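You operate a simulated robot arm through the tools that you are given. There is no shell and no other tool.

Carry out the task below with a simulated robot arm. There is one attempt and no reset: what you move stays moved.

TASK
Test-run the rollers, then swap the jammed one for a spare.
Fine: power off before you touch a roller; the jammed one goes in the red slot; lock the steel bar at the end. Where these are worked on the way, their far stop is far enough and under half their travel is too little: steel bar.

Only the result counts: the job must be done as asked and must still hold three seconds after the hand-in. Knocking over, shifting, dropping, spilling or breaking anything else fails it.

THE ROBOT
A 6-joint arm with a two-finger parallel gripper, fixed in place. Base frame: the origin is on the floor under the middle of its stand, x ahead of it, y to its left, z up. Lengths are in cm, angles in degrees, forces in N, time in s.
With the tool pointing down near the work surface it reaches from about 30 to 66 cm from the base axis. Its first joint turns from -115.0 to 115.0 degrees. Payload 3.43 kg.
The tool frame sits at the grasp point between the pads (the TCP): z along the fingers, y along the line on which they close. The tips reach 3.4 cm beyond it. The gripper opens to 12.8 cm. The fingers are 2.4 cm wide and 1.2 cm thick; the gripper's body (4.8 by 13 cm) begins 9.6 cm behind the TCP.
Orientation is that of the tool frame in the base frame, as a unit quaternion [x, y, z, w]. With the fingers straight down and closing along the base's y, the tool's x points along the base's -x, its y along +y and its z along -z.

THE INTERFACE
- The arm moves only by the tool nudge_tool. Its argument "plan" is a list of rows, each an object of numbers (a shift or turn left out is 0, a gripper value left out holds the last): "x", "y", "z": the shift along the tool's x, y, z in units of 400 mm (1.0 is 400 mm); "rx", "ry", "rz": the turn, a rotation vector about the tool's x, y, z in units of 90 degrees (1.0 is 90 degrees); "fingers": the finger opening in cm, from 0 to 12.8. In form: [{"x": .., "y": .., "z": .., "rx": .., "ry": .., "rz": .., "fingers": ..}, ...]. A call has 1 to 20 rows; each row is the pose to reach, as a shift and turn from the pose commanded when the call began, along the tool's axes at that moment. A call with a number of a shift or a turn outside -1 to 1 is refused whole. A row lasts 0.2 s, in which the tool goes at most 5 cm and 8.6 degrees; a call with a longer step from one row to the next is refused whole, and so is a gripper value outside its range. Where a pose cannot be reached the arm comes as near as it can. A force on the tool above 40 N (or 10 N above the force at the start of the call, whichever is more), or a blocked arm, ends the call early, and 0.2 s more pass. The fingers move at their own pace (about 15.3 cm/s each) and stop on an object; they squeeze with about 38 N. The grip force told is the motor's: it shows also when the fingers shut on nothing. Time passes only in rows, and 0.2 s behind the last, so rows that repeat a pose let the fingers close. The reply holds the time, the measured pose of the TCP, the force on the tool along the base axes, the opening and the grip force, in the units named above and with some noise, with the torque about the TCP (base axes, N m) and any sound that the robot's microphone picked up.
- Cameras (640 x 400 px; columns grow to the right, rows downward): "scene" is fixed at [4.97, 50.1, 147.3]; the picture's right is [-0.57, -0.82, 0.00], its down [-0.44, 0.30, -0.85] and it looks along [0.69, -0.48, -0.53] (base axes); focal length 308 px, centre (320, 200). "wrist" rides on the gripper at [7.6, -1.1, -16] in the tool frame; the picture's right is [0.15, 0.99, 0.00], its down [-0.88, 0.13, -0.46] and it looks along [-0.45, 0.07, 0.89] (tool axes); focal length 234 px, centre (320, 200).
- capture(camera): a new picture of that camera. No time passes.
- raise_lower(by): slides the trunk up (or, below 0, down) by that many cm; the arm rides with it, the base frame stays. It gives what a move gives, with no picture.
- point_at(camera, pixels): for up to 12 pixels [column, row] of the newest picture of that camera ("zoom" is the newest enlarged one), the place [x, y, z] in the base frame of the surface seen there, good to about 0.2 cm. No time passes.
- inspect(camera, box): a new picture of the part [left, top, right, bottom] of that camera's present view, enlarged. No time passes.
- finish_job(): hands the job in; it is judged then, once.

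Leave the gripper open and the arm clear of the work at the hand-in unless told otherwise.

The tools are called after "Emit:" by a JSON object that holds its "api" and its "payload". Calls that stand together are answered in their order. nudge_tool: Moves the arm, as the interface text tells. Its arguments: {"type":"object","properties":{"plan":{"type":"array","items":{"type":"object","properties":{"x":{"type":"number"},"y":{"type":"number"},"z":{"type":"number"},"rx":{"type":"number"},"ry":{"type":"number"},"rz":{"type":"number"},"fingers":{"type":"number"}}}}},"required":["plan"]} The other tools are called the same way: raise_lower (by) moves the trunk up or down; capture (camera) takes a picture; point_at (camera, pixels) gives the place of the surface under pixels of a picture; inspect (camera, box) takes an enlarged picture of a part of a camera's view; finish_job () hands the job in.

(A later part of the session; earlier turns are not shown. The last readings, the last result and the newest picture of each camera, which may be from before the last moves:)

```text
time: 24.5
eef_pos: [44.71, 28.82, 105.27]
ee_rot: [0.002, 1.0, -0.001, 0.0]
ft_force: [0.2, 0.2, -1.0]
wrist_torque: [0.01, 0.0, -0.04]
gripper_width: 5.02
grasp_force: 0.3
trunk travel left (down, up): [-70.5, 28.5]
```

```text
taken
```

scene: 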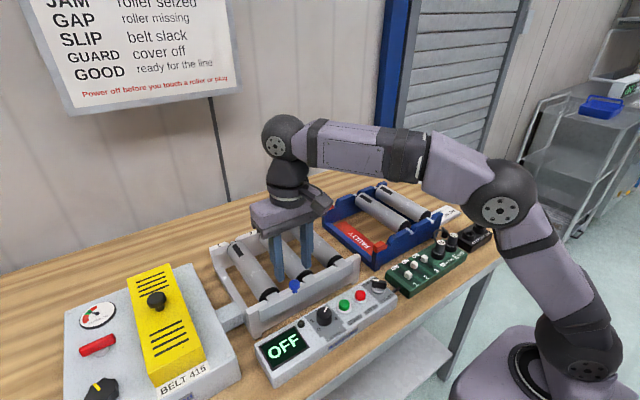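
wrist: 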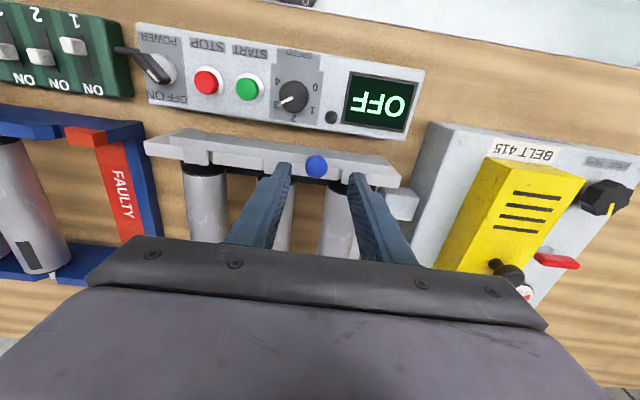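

The knob (316,166) sits between the fingers. I go down to TCP z 99.5 (tips 96.1, above the bar top 95.5) and close.

Emit:
{"api": "nudge_tool", "payload": {"plan": [{"x": -0.003, "z": 0.05, "fingers": 5}, {"x": -0.006, "z": 0.1, "fingers": 5}, {"x": -0.006, "z": 0.144, "fingers": 5}, {"x": -0.006, "z": 0.144, "fingers": 5}, {"x": -0.006, "z": 0.144, "fingers": 0}, {"x": -0.006, "z": 0.144, "fingers": 0}, {"x": -0.006, "z": 0.144, "fingers": 0}]}}

Emit:
{"api": "inspect", "payload": {"camera": "wrist", "box": [250, 120, 410, 240]}}

Emit:
{"api": "inspect", "payload": {"camera": "scene", "box": [230, 220, 370, 340]}}

```text
time: 26.1
eef_pos: [45.01, 28.59, 99.28]
ee_rot: [0.002, 1.0, -0.001, 0.0]
ft_force: [-1.5, -15.3, -5.6]
wrist_torque: [-0.38, -0.34, -0.13]
gripper_width: 2.32
grasp_force: 45.1
trunk travel left (down, up): [-70.5, 28.5]
```

```text
3.33 times, centred on (330, 180) of wrist
```

zoom: 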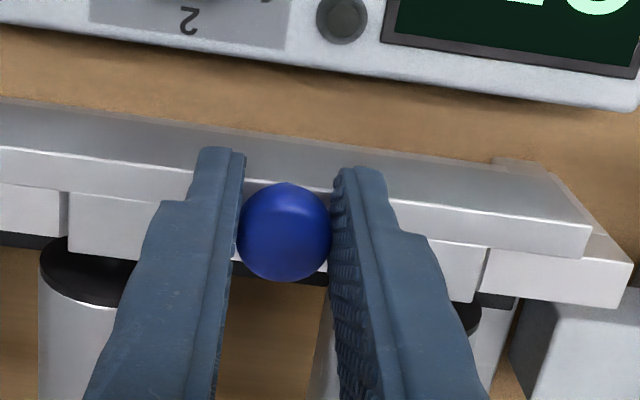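

```text
3.33 times, centred on (300, 280) of scene
```

zoom: 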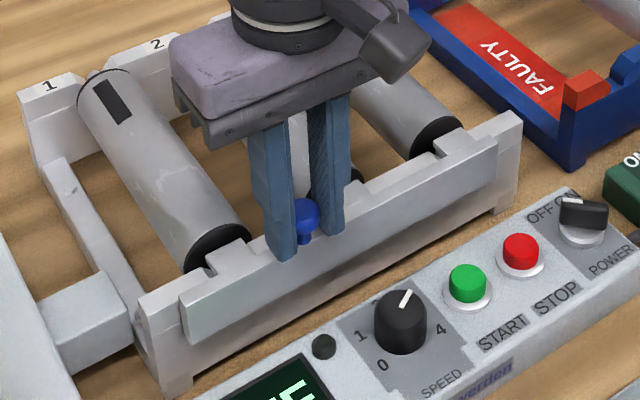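

Gripped at 2.3 cm; the knob resists a +y pull (-15 N). I now slide it toward -y in small steps, 2 cm first, watching the force.

Emit:
{"api": "nudge_tool", "payload": {"plan": [{"y": -0.01, "fingers": 0}, {"y": -0.02, "fingers": 0}, {"y": -0.03, "fingers": 0}, {"y": -0.04, "fingers": 0}, {"y": -0.05, "fingers": 0}]}}

Emit:
{"api": "inspect", "payload": {"camera": "scene", "box": [230, 220, 370, 340]}}

```text
time: 27.3
eef_pos: [44.9, 26.84, 99.24]
ee_rot: [0.002, 1.0, -0.001, 0.0]
ft_force: [-12.8, 0.6, -10.3]
wrist_torque: [0.14, -0.06, 0.08]
gripper_width: 2.29
grasp_force: 45.2
trunk travel left (down, up): [-70.5, 28.5]
```

```text
3.33 times, centred on (300, 280) of scene
```

zoom: 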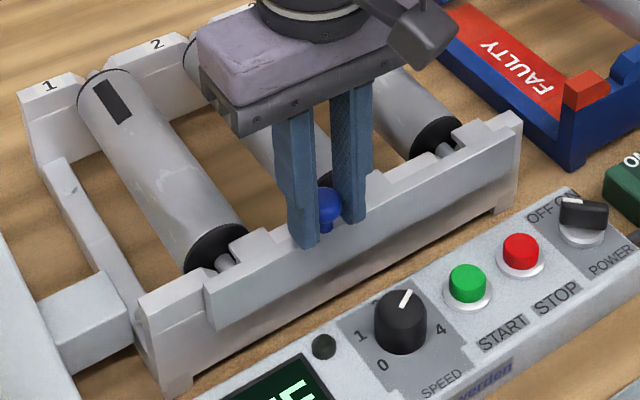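

It slides toward -y and axles are showing. I continue gently until the far stop.

Emit:
{"api": "nudge_tool", "payload": {"plan": [{"y": -0.0075, "fingers": 0}, {"y": -0.015, "fingers": 0}, {"y": -0.0225, "fingers": 0}, {"y": -0.03, "fingers": 0}]}}

Emit:
{"api": "inspect", "payload": {"camera": "scene", "box": [230, 220, 370, 340]}}

```text
time: 28.3
eef_pos: [44.89, 25.74, 99.33]
ee_rot: [0.001, 1.0, -0.001, -0.001]
ft_force: [-13.2, 0.7, -9.0]
wrist_torque: [0.08, 1.05, 0.02]
gripper_width: 2.3
grasp_force: 44.9
trunk travel left (down, up): [-70.5, 28.5]
```

```text
3.33 times, centred on (300, 280) of scene
```

zoom: 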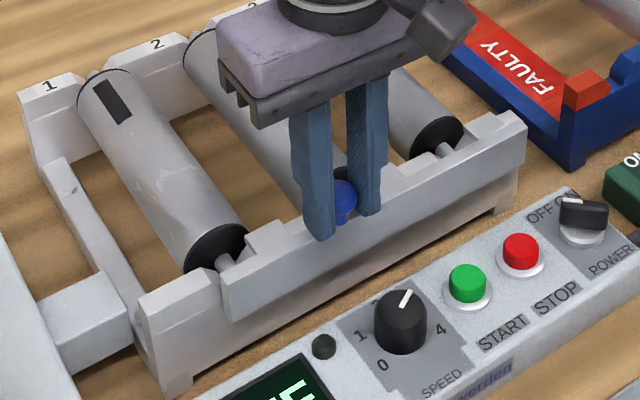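

About 2.9 cm travelled, still little resistance. A little further to feel the stop.

Emit:
{"api": "nudge_tool", "payload": {"plan": [{"y": -0.005, "fingers": 0}, {"y": -0.01, "fingers": 0}, {"y": -0.015, "fingers": 0}, {"y": -0.02, "fingers": 0}]}}

Emit:
{"api": "inspect", "payload": {"camera": "scene", "box": [230, 220, 370, 340]}}

```text
time: 29.3
eef_pos: [44.94, 25.09, 99.27]
ee_rot: [0.002, 1.0, 0.001, 0.0]
ft_force: [-11.7, 7.2, -4.3]
wrist_torque: [0.13, 1.37, 0.07]
gripper_width: 2.31
grasp_force: 45.1
trunk travel left (down, up): [-70.5, 28.5]
```

```text
3.33 times, centred on (300, 280) of scene
```

zoom: 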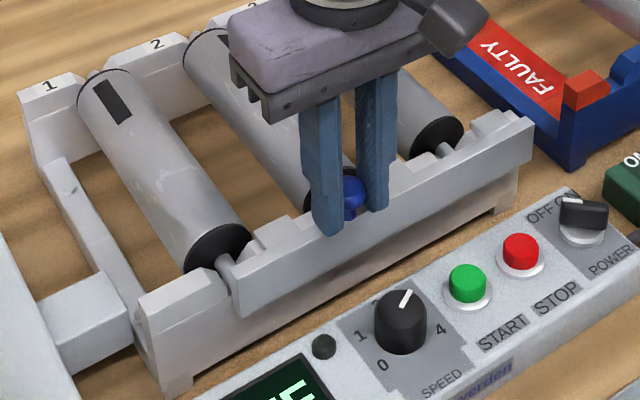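

Force in y is rising (7 N), likely near the stop. One more small push of 0.4 cm to confirm.

Emit:
{"api": "nudge_tool", "payload": {"plan": [{"y": -0.005, "fingers": 0}, {"y": -0.01, "fingers": 0}]}}

Emit:
{"api": "inspect", "payload": {"camera": "scene", "box": [230, 220, 370, 340]}}

```text
time: 29.9
eef_pos: [44.94, 25.09, 99.32]
ee_rot: [0.001, 1.0, 0.002, 0.0]
ft_force: [-16.4, 21.5, -9.2]
wrist_torque: [0.3, -0.67, 0.17]
gripper_width: 2.28
grasp_force: 45.4
trunk travel left (down, up): [-70.5, 28.5]
```

```text
3.33 times, centred on (300, 280) of scene
```

zoom: 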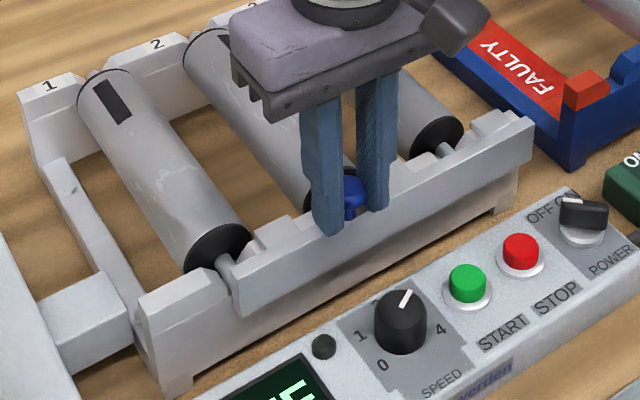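

The stop is reached at y 25.1 (3.5 cm travel). I ease off, open the fingers and rise.

Emit:
{"api": "nudge_tool", "payload": {"plan": [{"y": 0.007, "fingers": 0}, {"y": 0.007, "fingers": 5}, {"y": 0.007, "fingers": 5}, {"y": 0.007, "fingers": 5}, {"y": 0.007, "z": -0.1, "fingers": 5}, {"y": 0.007, "z": -0.2, "fingers": 5}, {"y": 0.007, "z": -0.3, "fingers": 8}, {"y": -0.1, "z": -0.32, "fingers": 8}, {"y": -0.2, "z": -0.32, "fingers": 8}]}}

Emit:
{"api": "capture", "payload": {"camera": "scene"}}

Emit:
{"api": "inspect", "payload": {"camera": "scene", "box": [205, 205, 365, 345]}}

Emit:
{"api": "capture", "payload": {"camera": "wrist"}}

```text
time: 31.9
eef_pos: [45.09, 16.36, 112.1]
ee_rot: [0.001, 1.0, 0.001, 0.0]
ft_force: [-0.4, -0.2, 0.0]
wrist_torque: [0.01, -0.01, 0.01]
gripper_width: 8.02
grasp_force: 0.0
trunk travel left (down, up): [-70.5, 28.5]
```

```text
taken
```

scene: 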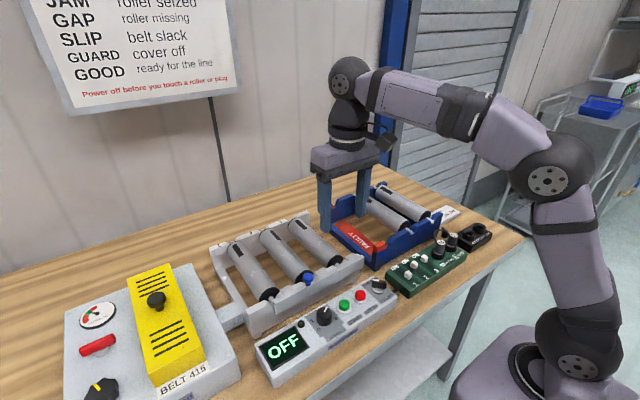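

```text
2.86 times, centred on (285, 275) of scene
```

zoom: 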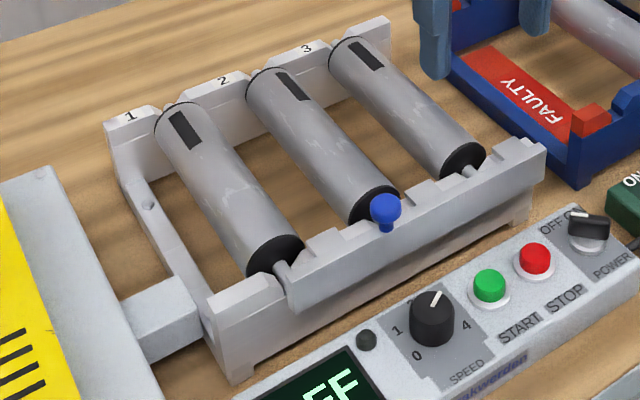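

```text
taken
```

wrist: 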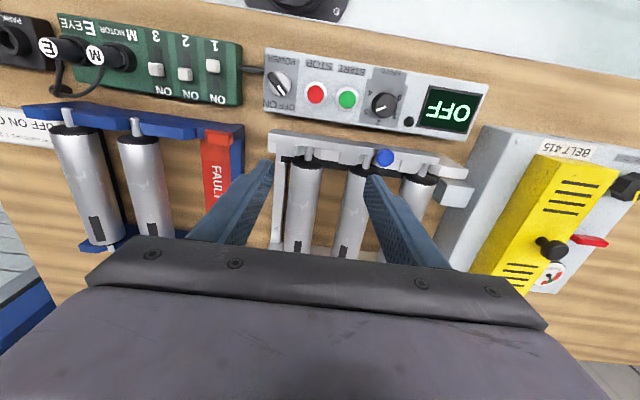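

Bar open; all three axle ends are free. I now measure roller 3 closely in the scene view: ends and edges.

Emit:
{"api": "inspect", "payload": {"camera": "scene", "box": [280, 205, 360, 275]}}

Emit:
{"api": "point_at", "payload": {"camera": "zoom", "pixels": [[90, 150], [135, 125], [110, 120], [180, 230], [230, 200], [205, 215], [260, 310], [330, 260], [295, 280], [345, 295], [370, 290], [75, 130]]}}

Emit:
{"api": "inspect", "payload": {"camera": "wrist", "box": [260, 130, 350, 260]}}

```text
5.71 times, centred on (320, 240) of scene
```

zoom: 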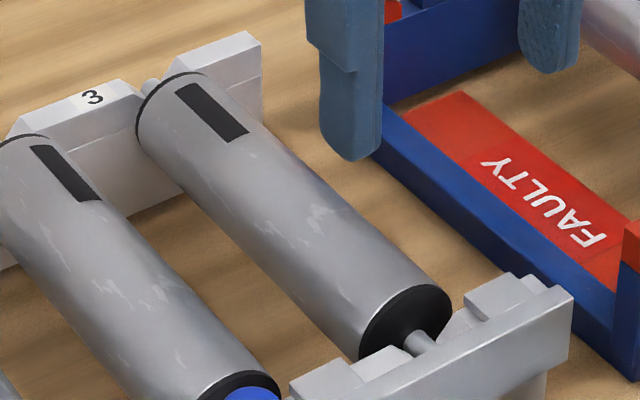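

```text
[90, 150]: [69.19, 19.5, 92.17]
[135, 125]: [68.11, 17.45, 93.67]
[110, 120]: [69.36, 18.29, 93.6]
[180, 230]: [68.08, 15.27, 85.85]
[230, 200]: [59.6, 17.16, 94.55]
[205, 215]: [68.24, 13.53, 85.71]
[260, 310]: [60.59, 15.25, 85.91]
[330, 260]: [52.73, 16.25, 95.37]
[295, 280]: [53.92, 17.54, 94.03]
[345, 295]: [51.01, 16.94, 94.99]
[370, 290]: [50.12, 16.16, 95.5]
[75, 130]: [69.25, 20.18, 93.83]
```

```text
3.08 times, centred on (305, 195) of wrist
```

zoom: 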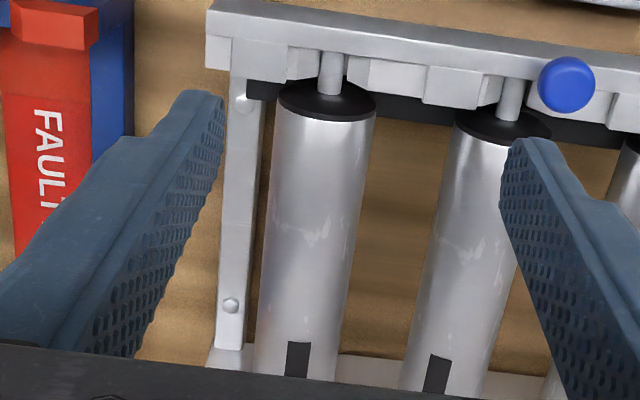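

Emit:
{"api": "point_at", "payload": {"camera": "zoom", "pixels": [[330, 60], [330, 85], [280, 105], [310, 105], [370, 105], [330, 110], [320, 200], [280, 200], [365, 200], [300, 340], [270, 300], [340, 300]]}}

Emit:
{"api": "inspect", "payload": {"camera": "scene", "box": [280, 205, 360, 275]}}

Emit:
{"api": "point_at", "payload": {"camera": "zoom", "pixels": [[420, 342], [405, 310], [445, 300], [370, 345], [210, 112], [152, 82], [200, 75], [250, 45], [140, 115], [300, 200], [265, 240], [340, 215]]}}

```text
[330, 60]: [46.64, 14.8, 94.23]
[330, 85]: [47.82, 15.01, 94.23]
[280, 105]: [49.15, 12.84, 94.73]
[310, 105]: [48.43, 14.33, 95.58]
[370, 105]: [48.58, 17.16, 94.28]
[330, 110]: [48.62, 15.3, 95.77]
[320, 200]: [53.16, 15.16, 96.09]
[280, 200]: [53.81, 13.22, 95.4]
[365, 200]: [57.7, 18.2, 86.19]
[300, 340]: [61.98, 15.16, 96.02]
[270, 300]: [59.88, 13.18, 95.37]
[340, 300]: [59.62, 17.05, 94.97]
```

```text
5.71 times, centred on (320, 240) of scene
```

zoom: 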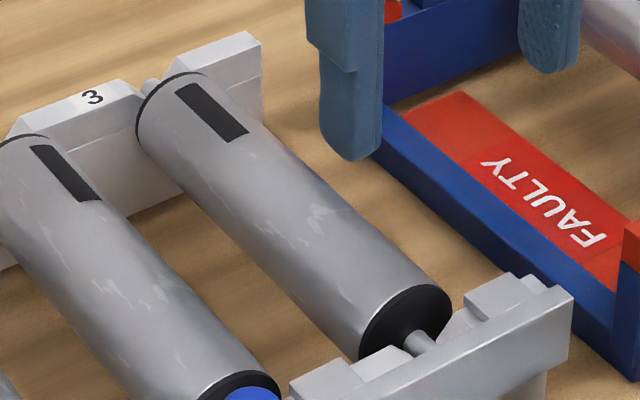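

```text
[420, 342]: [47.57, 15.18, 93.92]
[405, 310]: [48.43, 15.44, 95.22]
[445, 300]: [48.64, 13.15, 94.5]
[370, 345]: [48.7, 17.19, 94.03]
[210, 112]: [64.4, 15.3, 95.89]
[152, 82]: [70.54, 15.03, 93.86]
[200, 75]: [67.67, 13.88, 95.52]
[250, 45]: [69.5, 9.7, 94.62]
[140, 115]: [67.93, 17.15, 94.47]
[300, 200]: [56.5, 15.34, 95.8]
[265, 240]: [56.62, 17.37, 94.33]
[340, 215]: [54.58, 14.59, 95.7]
```

Roller 3: axis y≈15.1, top z≈96, body x 48.5–68, axle z top 94.2. Before gripping I look at the side rail and at the blue rack's slots.

Emit:
{"api": "inspect", "payload": {"camera": "wrist", "box": [20, 95, 260, 255]}}

Emit:
{"api": "point_at", "payload": {"camera": "wrist", "pixels": [[279, 185], [279, 200], [277, 225], [283, 185], [275, 185], [292, 170], [318, 172], [300, 230], [160, 200], [80, 190], [135, 128], [66, 117]]}}

Emit:
{"api": "inspect", "payload": {"camera": "scene", "box": [310, 175, 450, 275]}}

```text
2.50 times, centred on (140, 175) of wrist
```

zoom: 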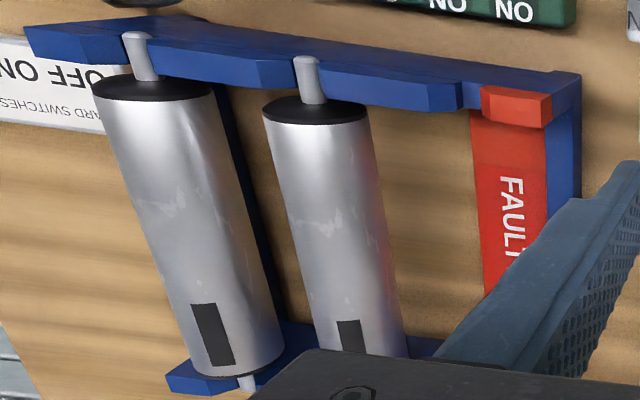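

```text
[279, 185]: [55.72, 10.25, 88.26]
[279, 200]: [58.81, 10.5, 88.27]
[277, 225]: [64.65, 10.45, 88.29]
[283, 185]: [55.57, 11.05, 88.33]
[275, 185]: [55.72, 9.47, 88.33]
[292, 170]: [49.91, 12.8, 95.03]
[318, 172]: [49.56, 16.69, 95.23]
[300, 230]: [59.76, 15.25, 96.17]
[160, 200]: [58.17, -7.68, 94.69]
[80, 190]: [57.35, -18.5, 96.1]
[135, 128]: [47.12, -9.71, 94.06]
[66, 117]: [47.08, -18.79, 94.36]
```

```text
4.00 times, centred on (380, 225) of scene
```

zoom: 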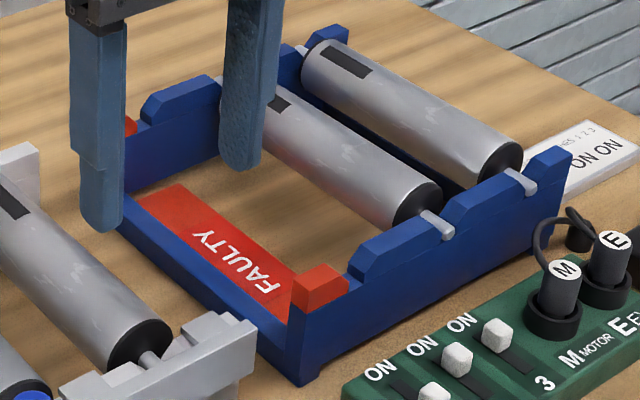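

The side rail is low (z 88.3), no conflict. I'll move over toward the rack (y≈-9) at height to compare the two spares and view the red slot.

Emit:
{"api": "nudge_tool", "payload": {"plan": [{"y": -0.12, "z": -0.02, "fingers": 8}, {"y": -0.24, "z": -0.04, "fingers": 8}, {"y": -0.36, "z": -0.06, "fingers": 8}, {"y": -0.48, "z": -0.08, "fingers": 12}, {"y": -0.6, "z": -0.1, "fingers": 12.8}, {"x": 0.05, "y": -0.6, "z": -0.12, "fingers": 12.8}]}}

Emit:
{"api": "capture", "payload": {"camera": "wrist"}}

Emit:
{"api": "inspect", "payload": {"camera": "scene", "box": [310, 175, 450, 275]}}

```text
time: 33.3
eef_pos: [42.97, -7.32, 116.97]
ee_rot: [0.001, 1.0, 0.0, 0.0]
ft_force: [-0.7, -0.1, -0.1]
wrist_torque: [-0.02, -0.01, 0.02]
gripper_width: 12.8
grasp_force: 0.0
trunk travel left (down, up): [-70.5, 28.5]
```

```text
taken
```

wrist: 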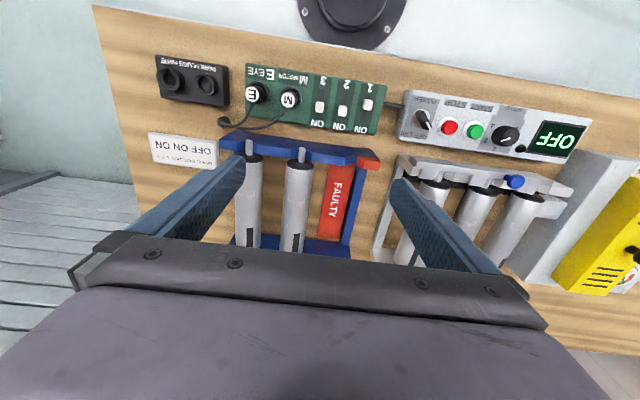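

```text
4.00 times, centred on (380, 225) of scene
```

zoom: 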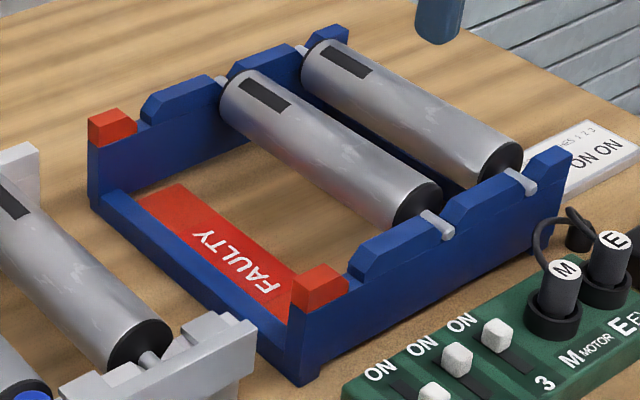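

I measure the rack: red blocks, notches and both spare axles, on the scene enlargement.

Emit:
{"api": "point_at", "payload": {"camera": "zoom", "pixels": [[300, 285], [335, 275], [345, 292], [352, 262], [362, 250], [430, 222], [440, 218], [525, 180], [405, 195], [260, 95], [330, 130], [490, 140]]}}

Emit:
{"api": "point_at", "payload": {"camera": "zoom", "pixels": [[110, 122], [130, 125], [145, 108], [150, 95], [218, 82], [302, 48], [370, 75], [415, 100], [460, 130], [300, 110], [360, 150], [400, 175]]}}

Emit:
{"api": "inspect", "payload": {"camera": "wrist", "box": [200, 120, 400, 260]}}

```text
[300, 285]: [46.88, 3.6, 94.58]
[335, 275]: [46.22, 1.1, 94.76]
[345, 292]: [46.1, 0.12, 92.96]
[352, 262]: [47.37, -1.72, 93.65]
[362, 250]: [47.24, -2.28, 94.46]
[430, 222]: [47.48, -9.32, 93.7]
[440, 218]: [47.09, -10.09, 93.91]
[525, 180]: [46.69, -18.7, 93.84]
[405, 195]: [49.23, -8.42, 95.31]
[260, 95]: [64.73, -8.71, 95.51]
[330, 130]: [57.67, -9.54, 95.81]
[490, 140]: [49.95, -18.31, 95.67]
```

```text
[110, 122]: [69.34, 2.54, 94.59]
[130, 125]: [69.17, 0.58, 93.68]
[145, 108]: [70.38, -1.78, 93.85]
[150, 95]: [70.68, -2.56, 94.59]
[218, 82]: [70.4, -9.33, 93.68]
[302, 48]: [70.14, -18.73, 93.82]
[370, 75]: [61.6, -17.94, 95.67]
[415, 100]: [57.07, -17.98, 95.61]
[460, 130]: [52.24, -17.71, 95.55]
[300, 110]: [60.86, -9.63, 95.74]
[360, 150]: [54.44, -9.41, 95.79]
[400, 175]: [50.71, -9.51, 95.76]
```

```text
2.86 times, centred on (300, 190) of wrist
```

zoom: 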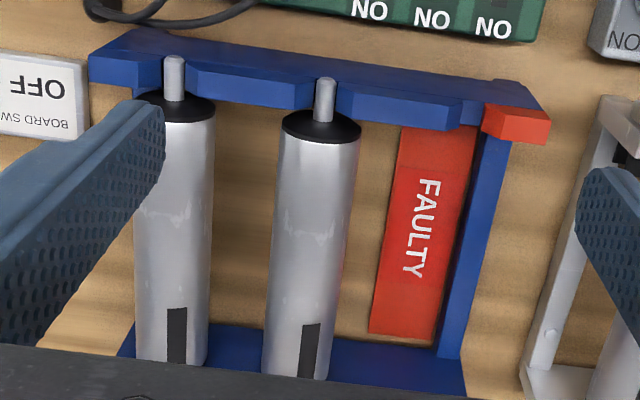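

Slots in the rack: spares at y≈-9.6 and -18.7, red slot centre at y≈-0.4. I check the end caps and plate inner faces to know the play along x.

Emit:
{"api": "inspect", "payload": {"camera": "scene", "box": [390, 205, 450, 255]}}

Emit:
{"api": "point_at", "payload": {"camera": "zoom", "pixels": [[135, 160], [145, 145], [150, 215], [170, 235], [110, 230], [400, 90], [410, 80], [440, 115], [475, 145], [300, 160], [340, 210], [200, 260]]}}

Emit:
{"api": "inspect", "payload": {"camera": "scene", "box": [325, 235, 385, 285]}}

```text
8.00 times, centred on (420, 230) of scene
```

zoom: 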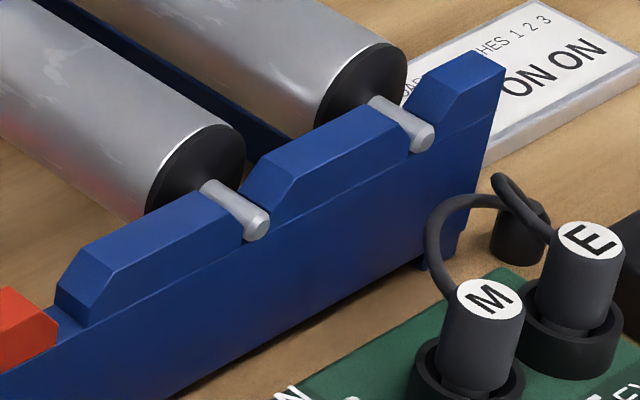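

```text
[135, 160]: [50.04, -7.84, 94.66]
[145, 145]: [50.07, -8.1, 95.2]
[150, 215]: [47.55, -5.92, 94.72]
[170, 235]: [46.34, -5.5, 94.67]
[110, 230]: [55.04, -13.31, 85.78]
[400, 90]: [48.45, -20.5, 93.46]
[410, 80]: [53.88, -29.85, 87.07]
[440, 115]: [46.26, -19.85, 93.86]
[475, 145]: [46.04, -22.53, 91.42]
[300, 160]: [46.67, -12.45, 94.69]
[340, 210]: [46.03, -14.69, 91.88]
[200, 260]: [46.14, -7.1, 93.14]
```

```text
8.00 times, centred on (355, 260) of scene
```

zoom: 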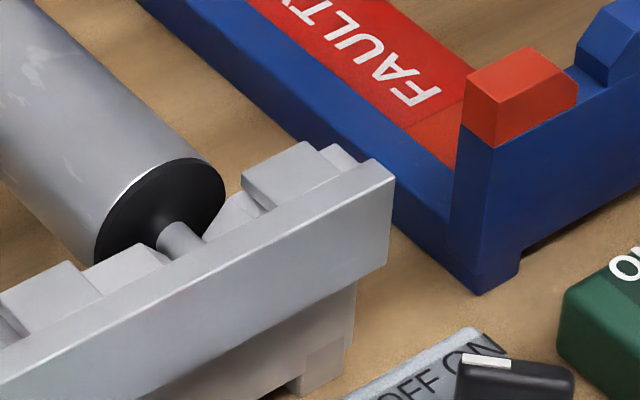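

Emit:
{"api": "inspect", "payload": {"camera": "wrist", "box": [410, 150, 470, 200]}}

Emit:
{"api": "point_at", "payload": {"camera": "zoom", "pixels": [[320, 200], [280, 170], [300, 190], [260, 200], [310, 230], [310, 260], [350, 260]]}}

Emit:
{"api": "inspect", "payload": {"camera": "wrist", "box": [270, 130, 350, 190]}}

Emit:
{"api": "point_at", "payload": {"camera": "zoom", "pixels": [[245, 150], [245, 170], [245, 190], [245, 210], [245, 235], [260, 260], [400, 200], [480, 230], [520, 260], [300, 200], [200, 190], [580, 260]]}}

```text
8.00 times, centred on (440, 175) of wrist
```

zoom: 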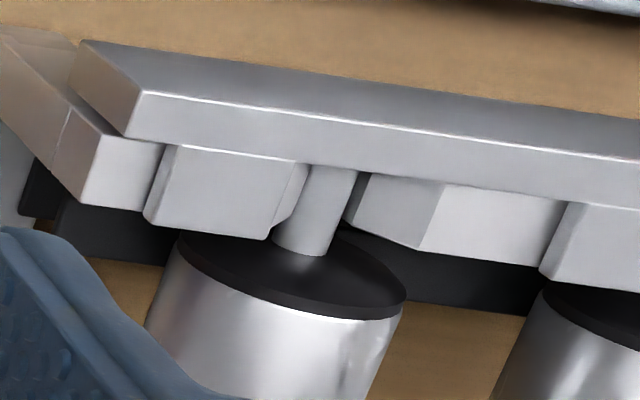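

```text
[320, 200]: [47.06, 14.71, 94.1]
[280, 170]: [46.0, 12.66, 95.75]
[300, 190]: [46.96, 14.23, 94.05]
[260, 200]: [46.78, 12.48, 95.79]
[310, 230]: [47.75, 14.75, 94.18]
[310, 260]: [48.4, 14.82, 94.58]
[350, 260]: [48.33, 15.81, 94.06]
```

```text
6.67 times, centred on (310, 160) of wrist
```

zoom: 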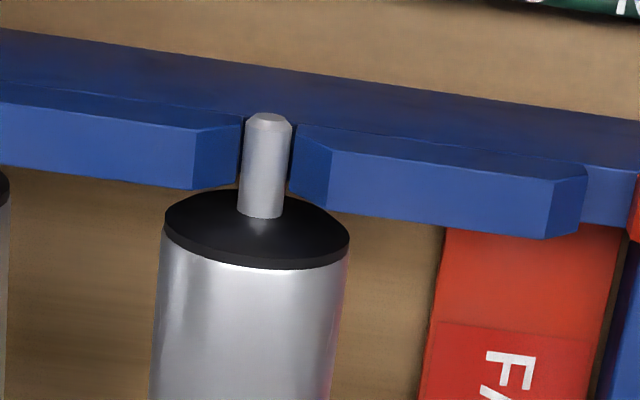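

```text
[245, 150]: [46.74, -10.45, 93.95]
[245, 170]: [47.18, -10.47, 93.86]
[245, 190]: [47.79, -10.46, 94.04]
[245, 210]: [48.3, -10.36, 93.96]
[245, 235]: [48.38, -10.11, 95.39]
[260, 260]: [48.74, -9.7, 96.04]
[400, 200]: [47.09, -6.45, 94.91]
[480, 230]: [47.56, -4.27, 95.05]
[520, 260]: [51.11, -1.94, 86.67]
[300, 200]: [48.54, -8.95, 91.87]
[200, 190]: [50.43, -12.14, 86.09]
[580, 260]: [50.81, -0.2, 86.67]
```

Cap faces are at x≈48.35 in both frame and rack, so x centres agree (≈58.3). Roller diameter about 4.8, axis z≈93.6. I now go above roller 3's middle at (58.4, 15.0), TCP z 104, fingers 6.6 cm.

Emit:
{"api": "nudge_tool", "payload": {"plan": [{"x": -0.0482, "y": 0.0698, "z": 0.0406, "fingers": 6.6}, {"x": -0.0965, "y": 0.1395, "z": 0.0812, "fingers": 6.6}, {"x": -0.1447, "y": 0.2093, "z": 0.1219, "fingers": 6.6}, {"x": -0.193, "y": 0.279, "z": 0.1625, "fingers": 6.6}, {"x": -0.2412, "y": 0.3488, "z": 0.2031, "fingers": 6.6}, {"x": -0.2895, "y": 0.4185, "z": 0.2437, "fingers": 6.6}, {"x": -0.3377, "y": 0.4883, "z": 0.2844, "fingers": 6.6}, {"x": -0.386, "y": 0.558, "z": 0.325, "fingers": 6.6}, {"x": -0.386, "y": 0.558, "z": 0.325, "fingers": 6.6}]}}

Emit:
{"api": "capture", "payload": {"camera": "wrist"}}

Emit:
{"api": "inspect", "payload": {"camera": "scene", "box": [230, 180, 390, 300]}}

```text
time: 35.3
eef_pos: [58.21, 14.67, 103.9]
ee_rot: [0.002, 1.0, 0.0, 0.001]
ft_force: [-0.5, 0.6, 0.6]
wrist_torque: [0.01, 0.01, -0.01]
gripper_width: 6.6
grasp_force: 0.0
out of reach, approached as far as the arm can: row 8, 9
trunk travel left (down, up): [-70.5, 28.5]
```

```text
taken
```

wrist: 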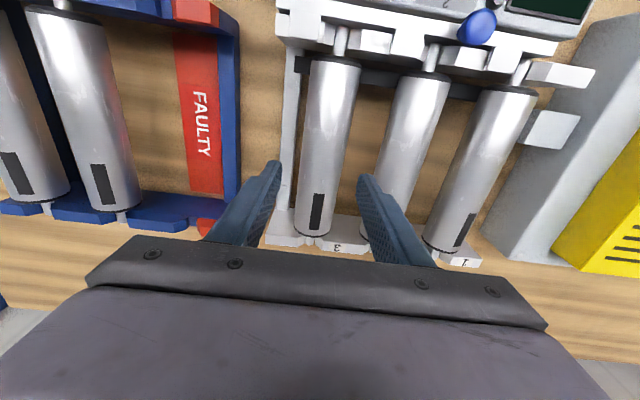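

```text
3.33 times, centred on (310, 240) of scene
```

zoom: 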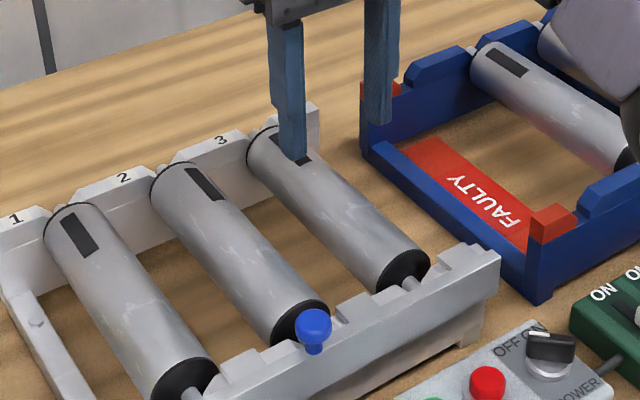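

The arm is slightly short of reach at this height (58.2, 14.7). Lower down the reach grows, so I descend 4 cm (tips ≈96.5, still above the roller top) and re-check the alignment.

Emit:
{"api": "nudge_tool", "payload": {"plan": [{"z": 0.05, "fingers": 6.6}, {"z": 0.09, "fingers": 6.6}, {"z": 0.09, "fingers": 6.6}]}}

Emit:
{"api": "capture", "payload": {"camera": "wrist"}}

Emit:
{"api": "inspect", "payload": {"camera": "scene", "box": [250, 190, 370, 290]}}

```text
time: 36.1
eef_pos: [58.35, 14.64, 104.0]
ee_rot: [0.002, 1.0, 0.001, 0.0]
ft_force: [-0.1, 0.5, 0.9]
wrist_torque: [0.0, 0.0, 0.03]
gripper_width: 6.6
grasp_force: 0.0
out of reach, approached as far as the arm can: row 1, 2, 3
trunk travel left (down, up): [-70.5, 28.5]
```

```text
taken
```

wrist: 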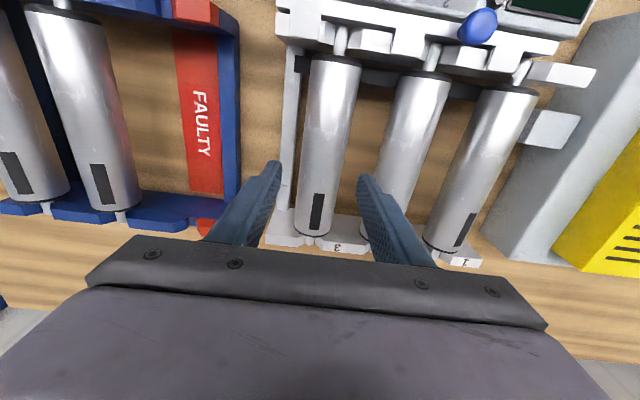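

```text
4.00 times, centred on (310, 240) of scene
```

zoom: 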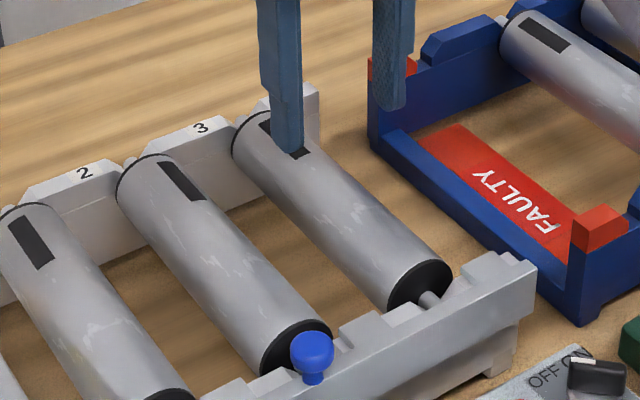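

Lower is out of reach with this trunk height, so the trunk must come down while the arm is higher relative to it. I raise the arm first, then lower the trunk.

Emit:
{"api": "nudge_tool", "payload": {"plan": [{"z": -0.1, "fingers": 6.6}, {"z": -0.2, "fingers": 6.6}, {"z": -0.3, "fingers": 6.6}, {"z": -0.3, "fingers": 6.6}]}}

```text
time: 37.1
eef_pos: [54.0, 13.83, 111.28]
ee_rot: [0.001, 1.0, -0.001, 0.001]
ft_force: [-0.4, -0.2, -0.1]
wrist_torque: [0.01, -0.03, 0.0]
gripper_width: 6.61
grasp_force: 0.0
out of reach, approached as far as the arm can: row 1, 2, 3, 4
trunk travel left (down, up): [-70.5, 28.5]
```

At higher z the reach is smaller still, so the shoulder should be nearer the work height: I need the trunk higher, not lower. I raise the trunk 20 cm and then bring the arm down.

Emit:
{"api": "raise_lower", "payload": {"by": 20}}

```text
time: 39.3
eef_pos: [53.98, 13.72, 131.39]
ee_rot: [0.002, 1.0, 0.0, 0.0]
ft_force: [1.0, -0.3, -0.3]
wrist_torque: [-0.01, -0.02, -0.01]
gripper_width: 6.6
grasp_force: 0.1
trunk travel left (down, up): [-90.5, 8.5]
```

Now I move down 16 cm with no sideways shift to learn where the commanded pose sits.

Emit:
{"api": "nudge_tool", "payload": {"plan": [{"z": 0.1, "fingers": 6.6}, {"z": 0.2, "fingers": 6.6}, {"z": 0.3, "fingers": 6.6}, {"z": 0.4, "fingers": 6.6}, {"z": 0.4, "fingers": 6.6}]}}

```text
time: 40.5
eef_pos: [54.05, 13.66, 115.28]
ee_rot: [0.001, 1.0, 0.0, 0.002]
ft_force: [0.0, 0.8, -0.1]
wrist_torque: [-0.02, 0.01, -0.02]
gripper_width: 6.6
grasp_force: 0.0
trunk travel left (down, up): [-90.5, 8.5]
```

Reachable now, and the reference is the reached pose. I go to (58.35, 14.95, 103).

Emit:
{"api": "nudge_tool", "payload": {"plan": [{"x": -0.027, "y": 0.008, "z": 0.077, "fingers": 6.6}, {"x": -0.054, "y": 0.016, "z": 0.154, "fingers": 6.6}, {"x": -0.081, "y": 0.024, "z": 0.231, "fingers": 6.6}, {"x": -0.1075, "y": 0.032, "z": 0.307, "fingers": 6.6}, {"x": -0.1075, "y": 0.032, "z": 0.307, "fingers": 6.6}]}}

Emit:
{"api": "capture", "payload": {"camera": "wrist"}}

Emit:
{"api": "capture", "payload": {"camera": "scene"}}

```text
time: 41.7
eef_pos: [58.52, 14.82, 103.09]
ee_rot: [0.002, 1.0, 0.0, 0.001]
ft_force: [0.0, -0.6, -0.5]
wrist_torque: [-0.06, 0.03, 0.01]
gripper_width: 6.61
grasp_force: 0.0
trunk travel left (down, up): [-90.5, 8.5]
```

```text
taken
```

wrist: 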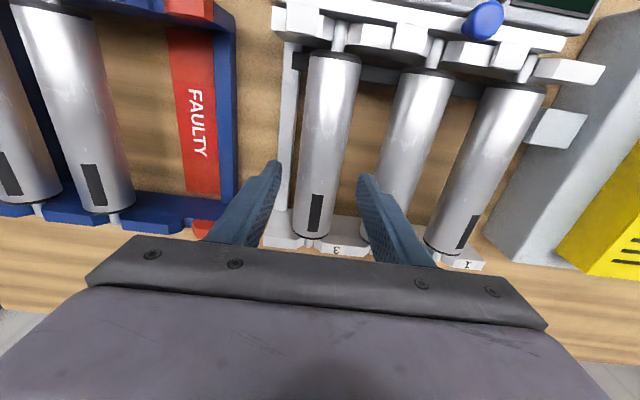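

```text
taken
```

scene: 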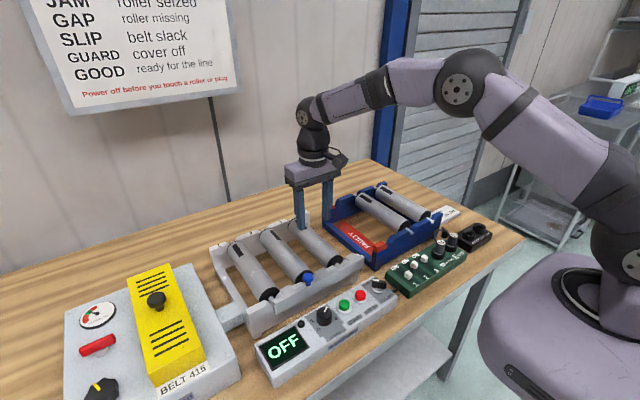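

Emit:
{"api": "inspect", "payload": {"camera": "wrist", "box": [260, 120, 400, 240]}}

Emit:
{"api": "point_at", "payload": {"camera": "zoom", "pixels": [[215, 150], [240, 150], [270, 150], [295, 150], [320, 150], [335, 150], [230, 200], [280, 200], [310, 200], [270, 40], [310, 40], [350, 40]]}}

```text
3.33 times, centred on (330, 180) of wrist
```

zoom: 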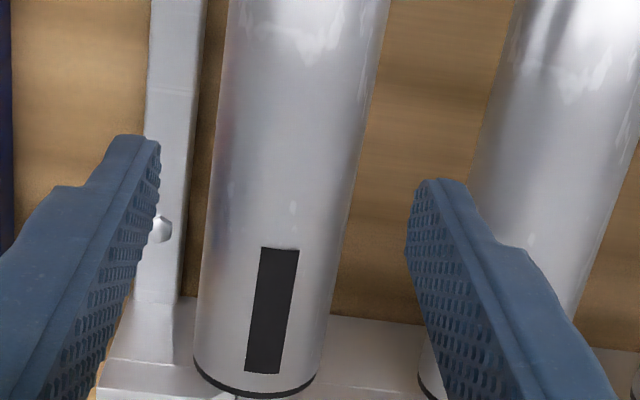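

```text
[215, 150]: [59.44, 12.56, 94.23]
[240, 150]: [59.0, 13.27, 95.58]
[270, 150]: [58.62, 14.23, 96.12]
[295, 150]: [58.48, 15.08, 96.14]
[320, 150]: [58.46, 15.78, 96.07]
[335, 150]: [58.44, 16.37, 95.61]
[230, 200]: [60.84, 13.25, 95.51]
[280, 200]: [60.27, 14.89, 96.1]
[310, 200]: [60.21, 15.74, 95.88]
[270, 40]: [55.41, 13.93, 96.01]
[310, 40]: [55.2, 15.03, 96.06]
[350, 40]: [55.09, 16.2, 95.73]
```

Roller 3's ridge is at y≈14.9, TCP is at y 14.82: well centred. I go down 9.2 cm to TCP z 93.9 (tips 90.5, rail at 88.3) and then close.

Emit:
{"api": "nudge_tool", "payload": {"plan": [{"z": 0.06, "y": 0.001, "fingers": 6.6}, {"z": 0.12, "y": 0.001, "fingers": 6.6}, {"z": 0.18, "y": 0.001, "fingers": 6.6}, {"z": 0.23, "y": 0.001, "fingers": 6.6}, {"z": 0.23, "y": 0.001, "fingers": 6.6}]}}

Emit:
{"api": "inspect", "payload": {"camera": "scene", "box": [250, 190, 370, 290]}}

```text
time: 42.9
eef_pos: [58.29, 15.06, 93.68]
ee_rot: [0.001, 1.0, -0.001, 0.001]
ft_force: [1.2, -0.3, 0.2]
wrist_torque: [0.04, -0.03, -0.01]
gripper_width: 6.61
grasp_force: 0.0
trunk travel left (down, up): [-90.5, 8.5]
```

```text
4.00 times, centred on (310, 240) of scene
```

zoom: 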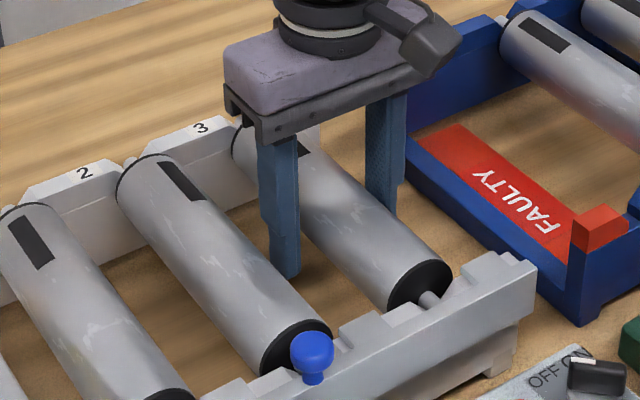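

Fingers straddle roller 3 cleanly. I close on it.

Emit:
{"api": "nudge_tool", "payload": {"plan": [{"fingers": 5.2}, {"fingers": 0}, {"fingers": 0}, {"fingers": 0}]}}

```text
time: 43.9
eef_pos: [58.3, 15.13, 93.67]
ee_rot: [0.002, 1.0, 0.0, 0.001]
ft_force: [-1.3, -1.8, 0.8]
wrist_torque: [-0.01, -0.17, 0.14]
gripper_width: 4.91
grasp_force: 38.1
trunk travel left (down, up): [-90.5, 8.5]
```

Gripped: 4.9 cm, centred at y 15.1. I lift slowly, straight up 9.5 cm.

Emit:
{"api": "nudge_tool", "payload": {"plan": [{"z": -0.01, "fingers": 0}, {"z": -0.03, "fingers": 0}, {"z": -0.06, "fingers": 0}, {"z": -0.1, "fingers": 0}, {"z": -0.15, "fingers": 0}, {"z": -0.2, "fingers": 0}, {"z": -0.235, "fingers": 0}, {"z": -0.235, "fingers": 0}]}}

Emit:
{"api": "capture", "payload": {"camera": "scene"}}

Emit:
{"api": "capture", "payload": {"camera": "wrist"}}

```text
time: 45.7
eef_pos: [58.42, 15.17, 103.41]
ee_rot: [0.001, 1.0, -0.001, 0.001]
ft_force: [1.0, 0.3, -4.0]
wrist_torque: [-0.01, -0.01, -0.04]
gripper_width: 4.94
grasp_force: 38.9
trunk travel left (down, up): [-90.5, 8.5]
```

```text
taken
```

scene: 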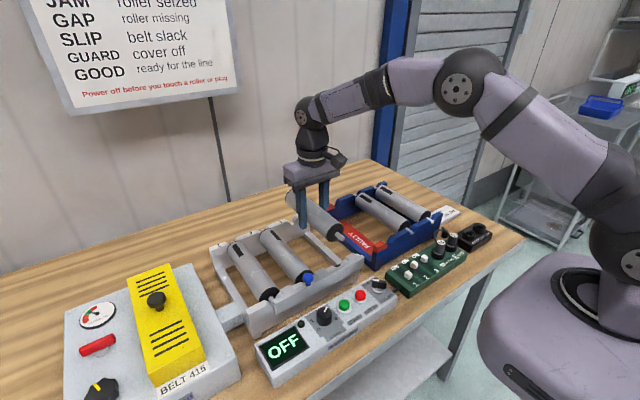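

```text
taken
```

wrist: 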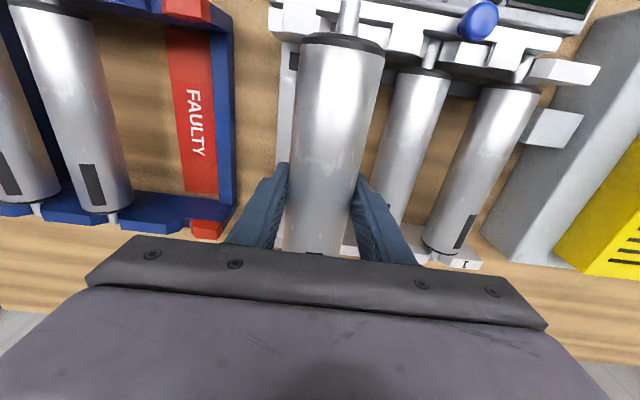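

Lifted cleanly, about 4 N, balanced. I now measure the rack's red slot and spare positions precisely from here.

Emit:
{"api": "inspect", "payload": {"camera": "wrist", "box": [0, 0, 250, 160]}}

Emit:
{"api": "inspect", "payload": {"camera": "scene", "box": [320, 180, 440, 280]}}

Emit:
{"api": "point_at", "payload": {"camera": "zoom", "pixels": [[290, 290], [300, 320], [335, 295], [350, 310], [355, 285], [360, 265], [345, 305], [470, 235], [455, 225], [460, 245], [585, 190], [600, 185]]}}

```text
2.50 times, centred on (125, 80) of wrist
```

zoom: 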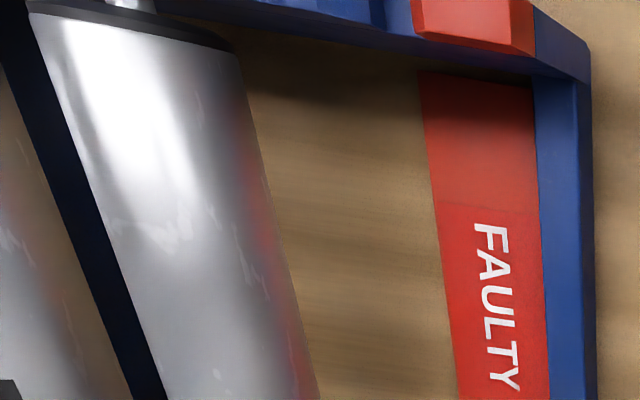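

```text
4.00 times, centred on (380, 230) of scene
```

zoom: 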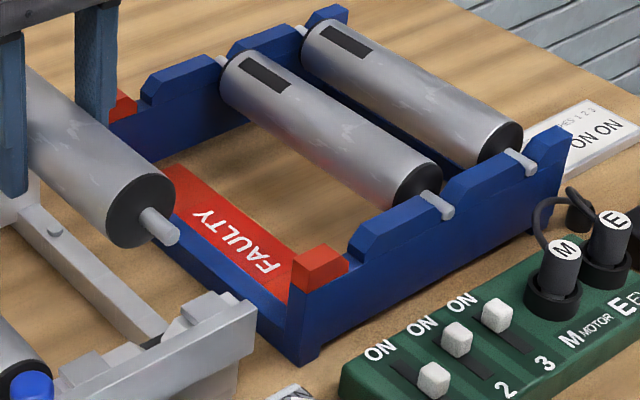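

```text
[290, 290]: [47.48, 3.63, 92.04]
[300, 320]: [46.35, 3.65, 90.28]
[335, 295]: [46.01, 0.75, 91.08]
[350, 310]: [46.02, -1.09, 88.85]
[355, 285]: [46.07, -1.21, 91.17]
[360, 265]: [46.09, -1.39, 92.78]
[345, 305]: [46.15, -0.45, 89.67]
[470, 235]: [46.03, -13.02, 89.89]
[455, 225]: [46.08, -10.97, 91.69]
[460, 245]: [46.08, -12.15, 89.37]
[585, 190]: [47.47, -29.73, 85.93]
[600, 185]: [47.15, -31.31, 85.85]
```

Emit:
{"api": "inspect", "payload": {"camera": "scene", "box": [385, 225, 415, 260]}}

Emit:
{"api": "point_at", "payload": {"camera": "zoom", "pixels": [[180, 160], [240, 230], [260, 170], [290, 220], [300, 200], [320, 180], [350, 150], [400, 180], [460, 120], [270, 240]]}}

Emit:
{"api": "inspect", "payload": {"camera": "scene", "box": [345, 195, 375, 220]}}

```text
11.43 times, centred on (400, 242) of scene
```

zoom: 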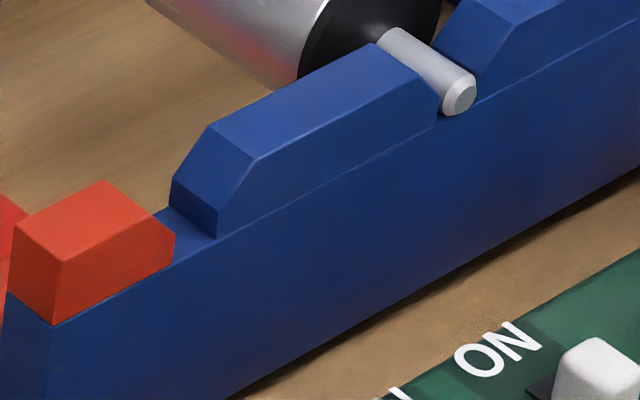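

```text
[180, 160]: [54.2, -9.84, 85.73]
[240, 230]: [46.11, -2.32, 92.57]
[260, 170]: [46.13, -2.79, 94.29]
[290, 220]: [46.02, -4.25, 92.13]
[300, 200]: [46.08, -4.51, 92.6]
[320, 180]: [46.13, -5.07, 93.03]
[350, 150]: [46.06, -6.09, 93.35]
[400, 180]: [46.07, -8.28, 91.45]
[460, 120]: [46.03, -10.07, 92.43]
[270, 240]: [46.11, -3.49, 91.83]
```

```text
16.00 times, centred on (360, 208) of scene
```

zoom: 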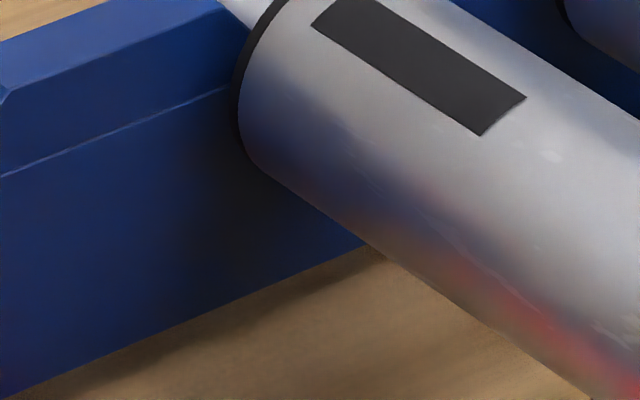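

Emit:
{"api": "inspect", "payload": {"camera": "wrist", "box": [120, 0, 240, 70]}}

Emit:
{"api": "point_at", "payload": {"camera": "zoom", "pixels": [[170, 30], [190, 20], [210, 20], [225, 30], [195, 50], [210, 55], [250, 30], [100, 30], [350, 50], [225, 50]]}}

```text
5.33 times, centred on (180, 35) of wrist
```

zoom: 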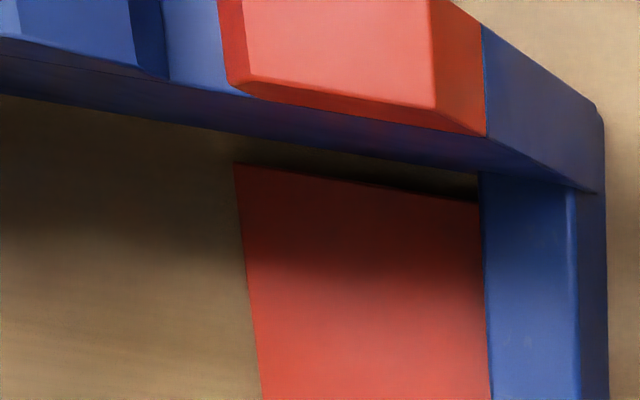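

```text
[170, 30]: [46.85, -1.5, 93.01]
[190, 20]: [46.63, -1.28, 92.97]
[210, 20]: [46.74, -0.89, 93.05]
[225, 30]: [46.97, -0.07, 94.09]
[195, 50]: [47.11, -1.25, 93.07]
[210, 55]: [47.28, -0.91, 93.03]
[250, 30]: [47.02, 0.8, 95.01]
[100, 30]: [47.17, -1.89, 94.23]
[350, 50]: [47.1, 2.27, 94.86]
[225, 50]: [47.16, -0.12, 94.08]
```

The red notch floor is at z≈93.0, y roughly -1.6 to -0.4. To measure it better I carry the roller at this height to y≈8 and look again.

Emit:
{"api": "nudge_tool", "payload": {"plan": [{"y": -0.06, "fingers": 0}, {"y": -0.12, "fingers": 0}, {"y": -0.18, "fingers": 0}, {"y": -0.18, "fingers": 0}]}}

Emit:
{"api": "capture", "payload": {"camera": "wrist"}}

Emit:
{"api": "inspect", "payload": {"camera": "wrist", "box": [180, 0, 300, 70]}}

```text
time: 46.7
eef_pos: [58.38, 8.09, 103.36]
ee_rot: [0.002, 1.0, 0.0, 0.001]
ft_force: [-0.7, 0.0, -4.3]
wrist_torque: [-0.04, 0.04, 0.01]
gripper_width: 4.94
grasp_force: 37.7
trunk travel left (down, up): [-90.5, 8.5]
```

```text
taken
```

wrist: 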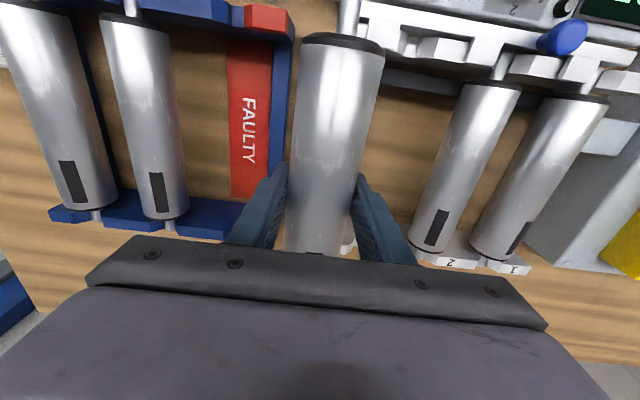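

```text
5.33 times, centred on (240, 35) of wrist
```

zoom: 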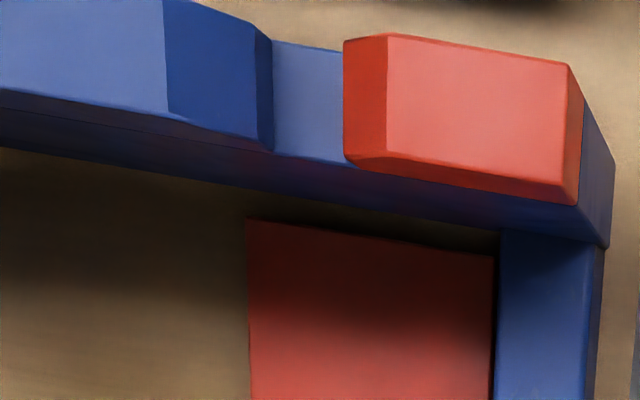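

Emit:
{"api": "point_at", "payload": {"camera": "zoom", "pixels": [[278, 100], [290, 100], [305, 100], [320, 100], [335, 100], [342, 100], [275, 140], [340, 150], [360, 100], [262, 100], [230, 90], [480, 110]]}}

Emit:
{"api": "inspect", "payload": {"camera": "wrist", "box": [90, 0, 250, 110]}}

Emit:
{"api": "point_at", "payload": {"camera": "zoom", "pixels": [[60, 200], [100, 200], [140, 200], [180, 200], [220, 200], [260, 200], [300, 200], [330, 200], [145, 25], [165, 25], [185, 25], [160, 45]]}}

```text
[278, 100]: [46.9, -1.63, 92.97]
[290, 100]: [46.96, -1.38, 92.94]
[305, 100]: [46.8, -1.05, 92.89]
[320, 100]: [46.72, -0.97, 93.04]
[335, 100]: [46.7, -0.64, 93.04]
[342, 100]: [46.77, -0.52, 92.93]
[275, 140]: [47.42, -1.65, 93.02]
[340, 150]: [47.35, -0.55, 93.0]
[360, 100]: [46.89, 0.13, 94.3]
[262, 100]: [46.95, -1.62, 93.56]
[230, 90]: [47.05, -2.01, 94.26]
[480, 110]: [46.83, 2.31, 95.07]
```

```text
3.64 times, centred on (170, 55) of wrist
```

zoom: 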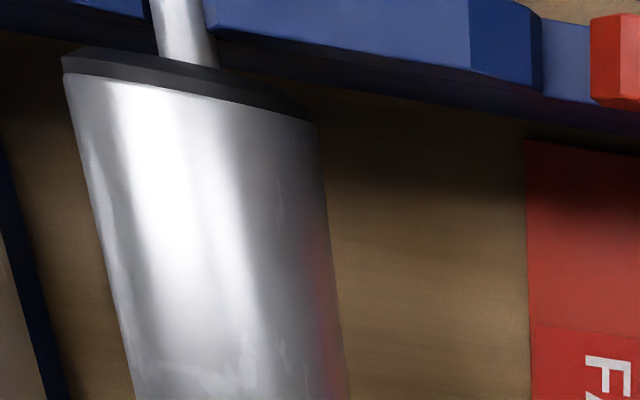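

```text
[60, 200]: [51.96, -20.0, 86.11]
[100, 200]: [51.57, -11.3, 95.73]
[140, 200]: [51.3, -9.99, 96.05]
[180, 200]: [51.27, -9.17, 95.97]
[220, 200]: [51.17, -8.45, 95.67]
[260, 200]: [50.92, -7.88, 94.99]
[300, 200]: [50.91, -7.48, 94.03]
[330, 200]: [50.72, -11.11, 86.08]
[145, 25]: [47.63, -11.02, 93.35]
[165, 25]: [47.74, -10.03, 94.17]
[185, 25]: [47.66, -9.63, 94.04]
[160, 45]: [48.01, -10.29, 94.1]
```

Notch floor centre ≈ -1.07 in this view, spare 1 at ≈ -9.9 (spacing 8.85, same as the frame). I check the rack's side-rail height before lowering fingers there.

Emit:
{"api": "point_at", "payload": {"camera": "wrist", "pixels": [[283, 80], [282, 110], [278, 140], [290, 100], [265, 60], [260, 18], [110, 210], [200, 225]]}}

```text
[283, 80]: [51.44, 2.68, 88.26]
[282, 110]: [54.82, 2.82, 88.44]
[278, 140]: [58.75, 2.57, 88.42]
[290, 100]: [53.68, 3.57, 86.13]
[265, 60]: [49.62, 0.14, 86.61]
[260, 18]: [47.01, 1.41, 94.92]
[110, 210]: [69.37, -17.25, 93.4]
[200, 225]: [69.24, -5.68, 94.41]
```

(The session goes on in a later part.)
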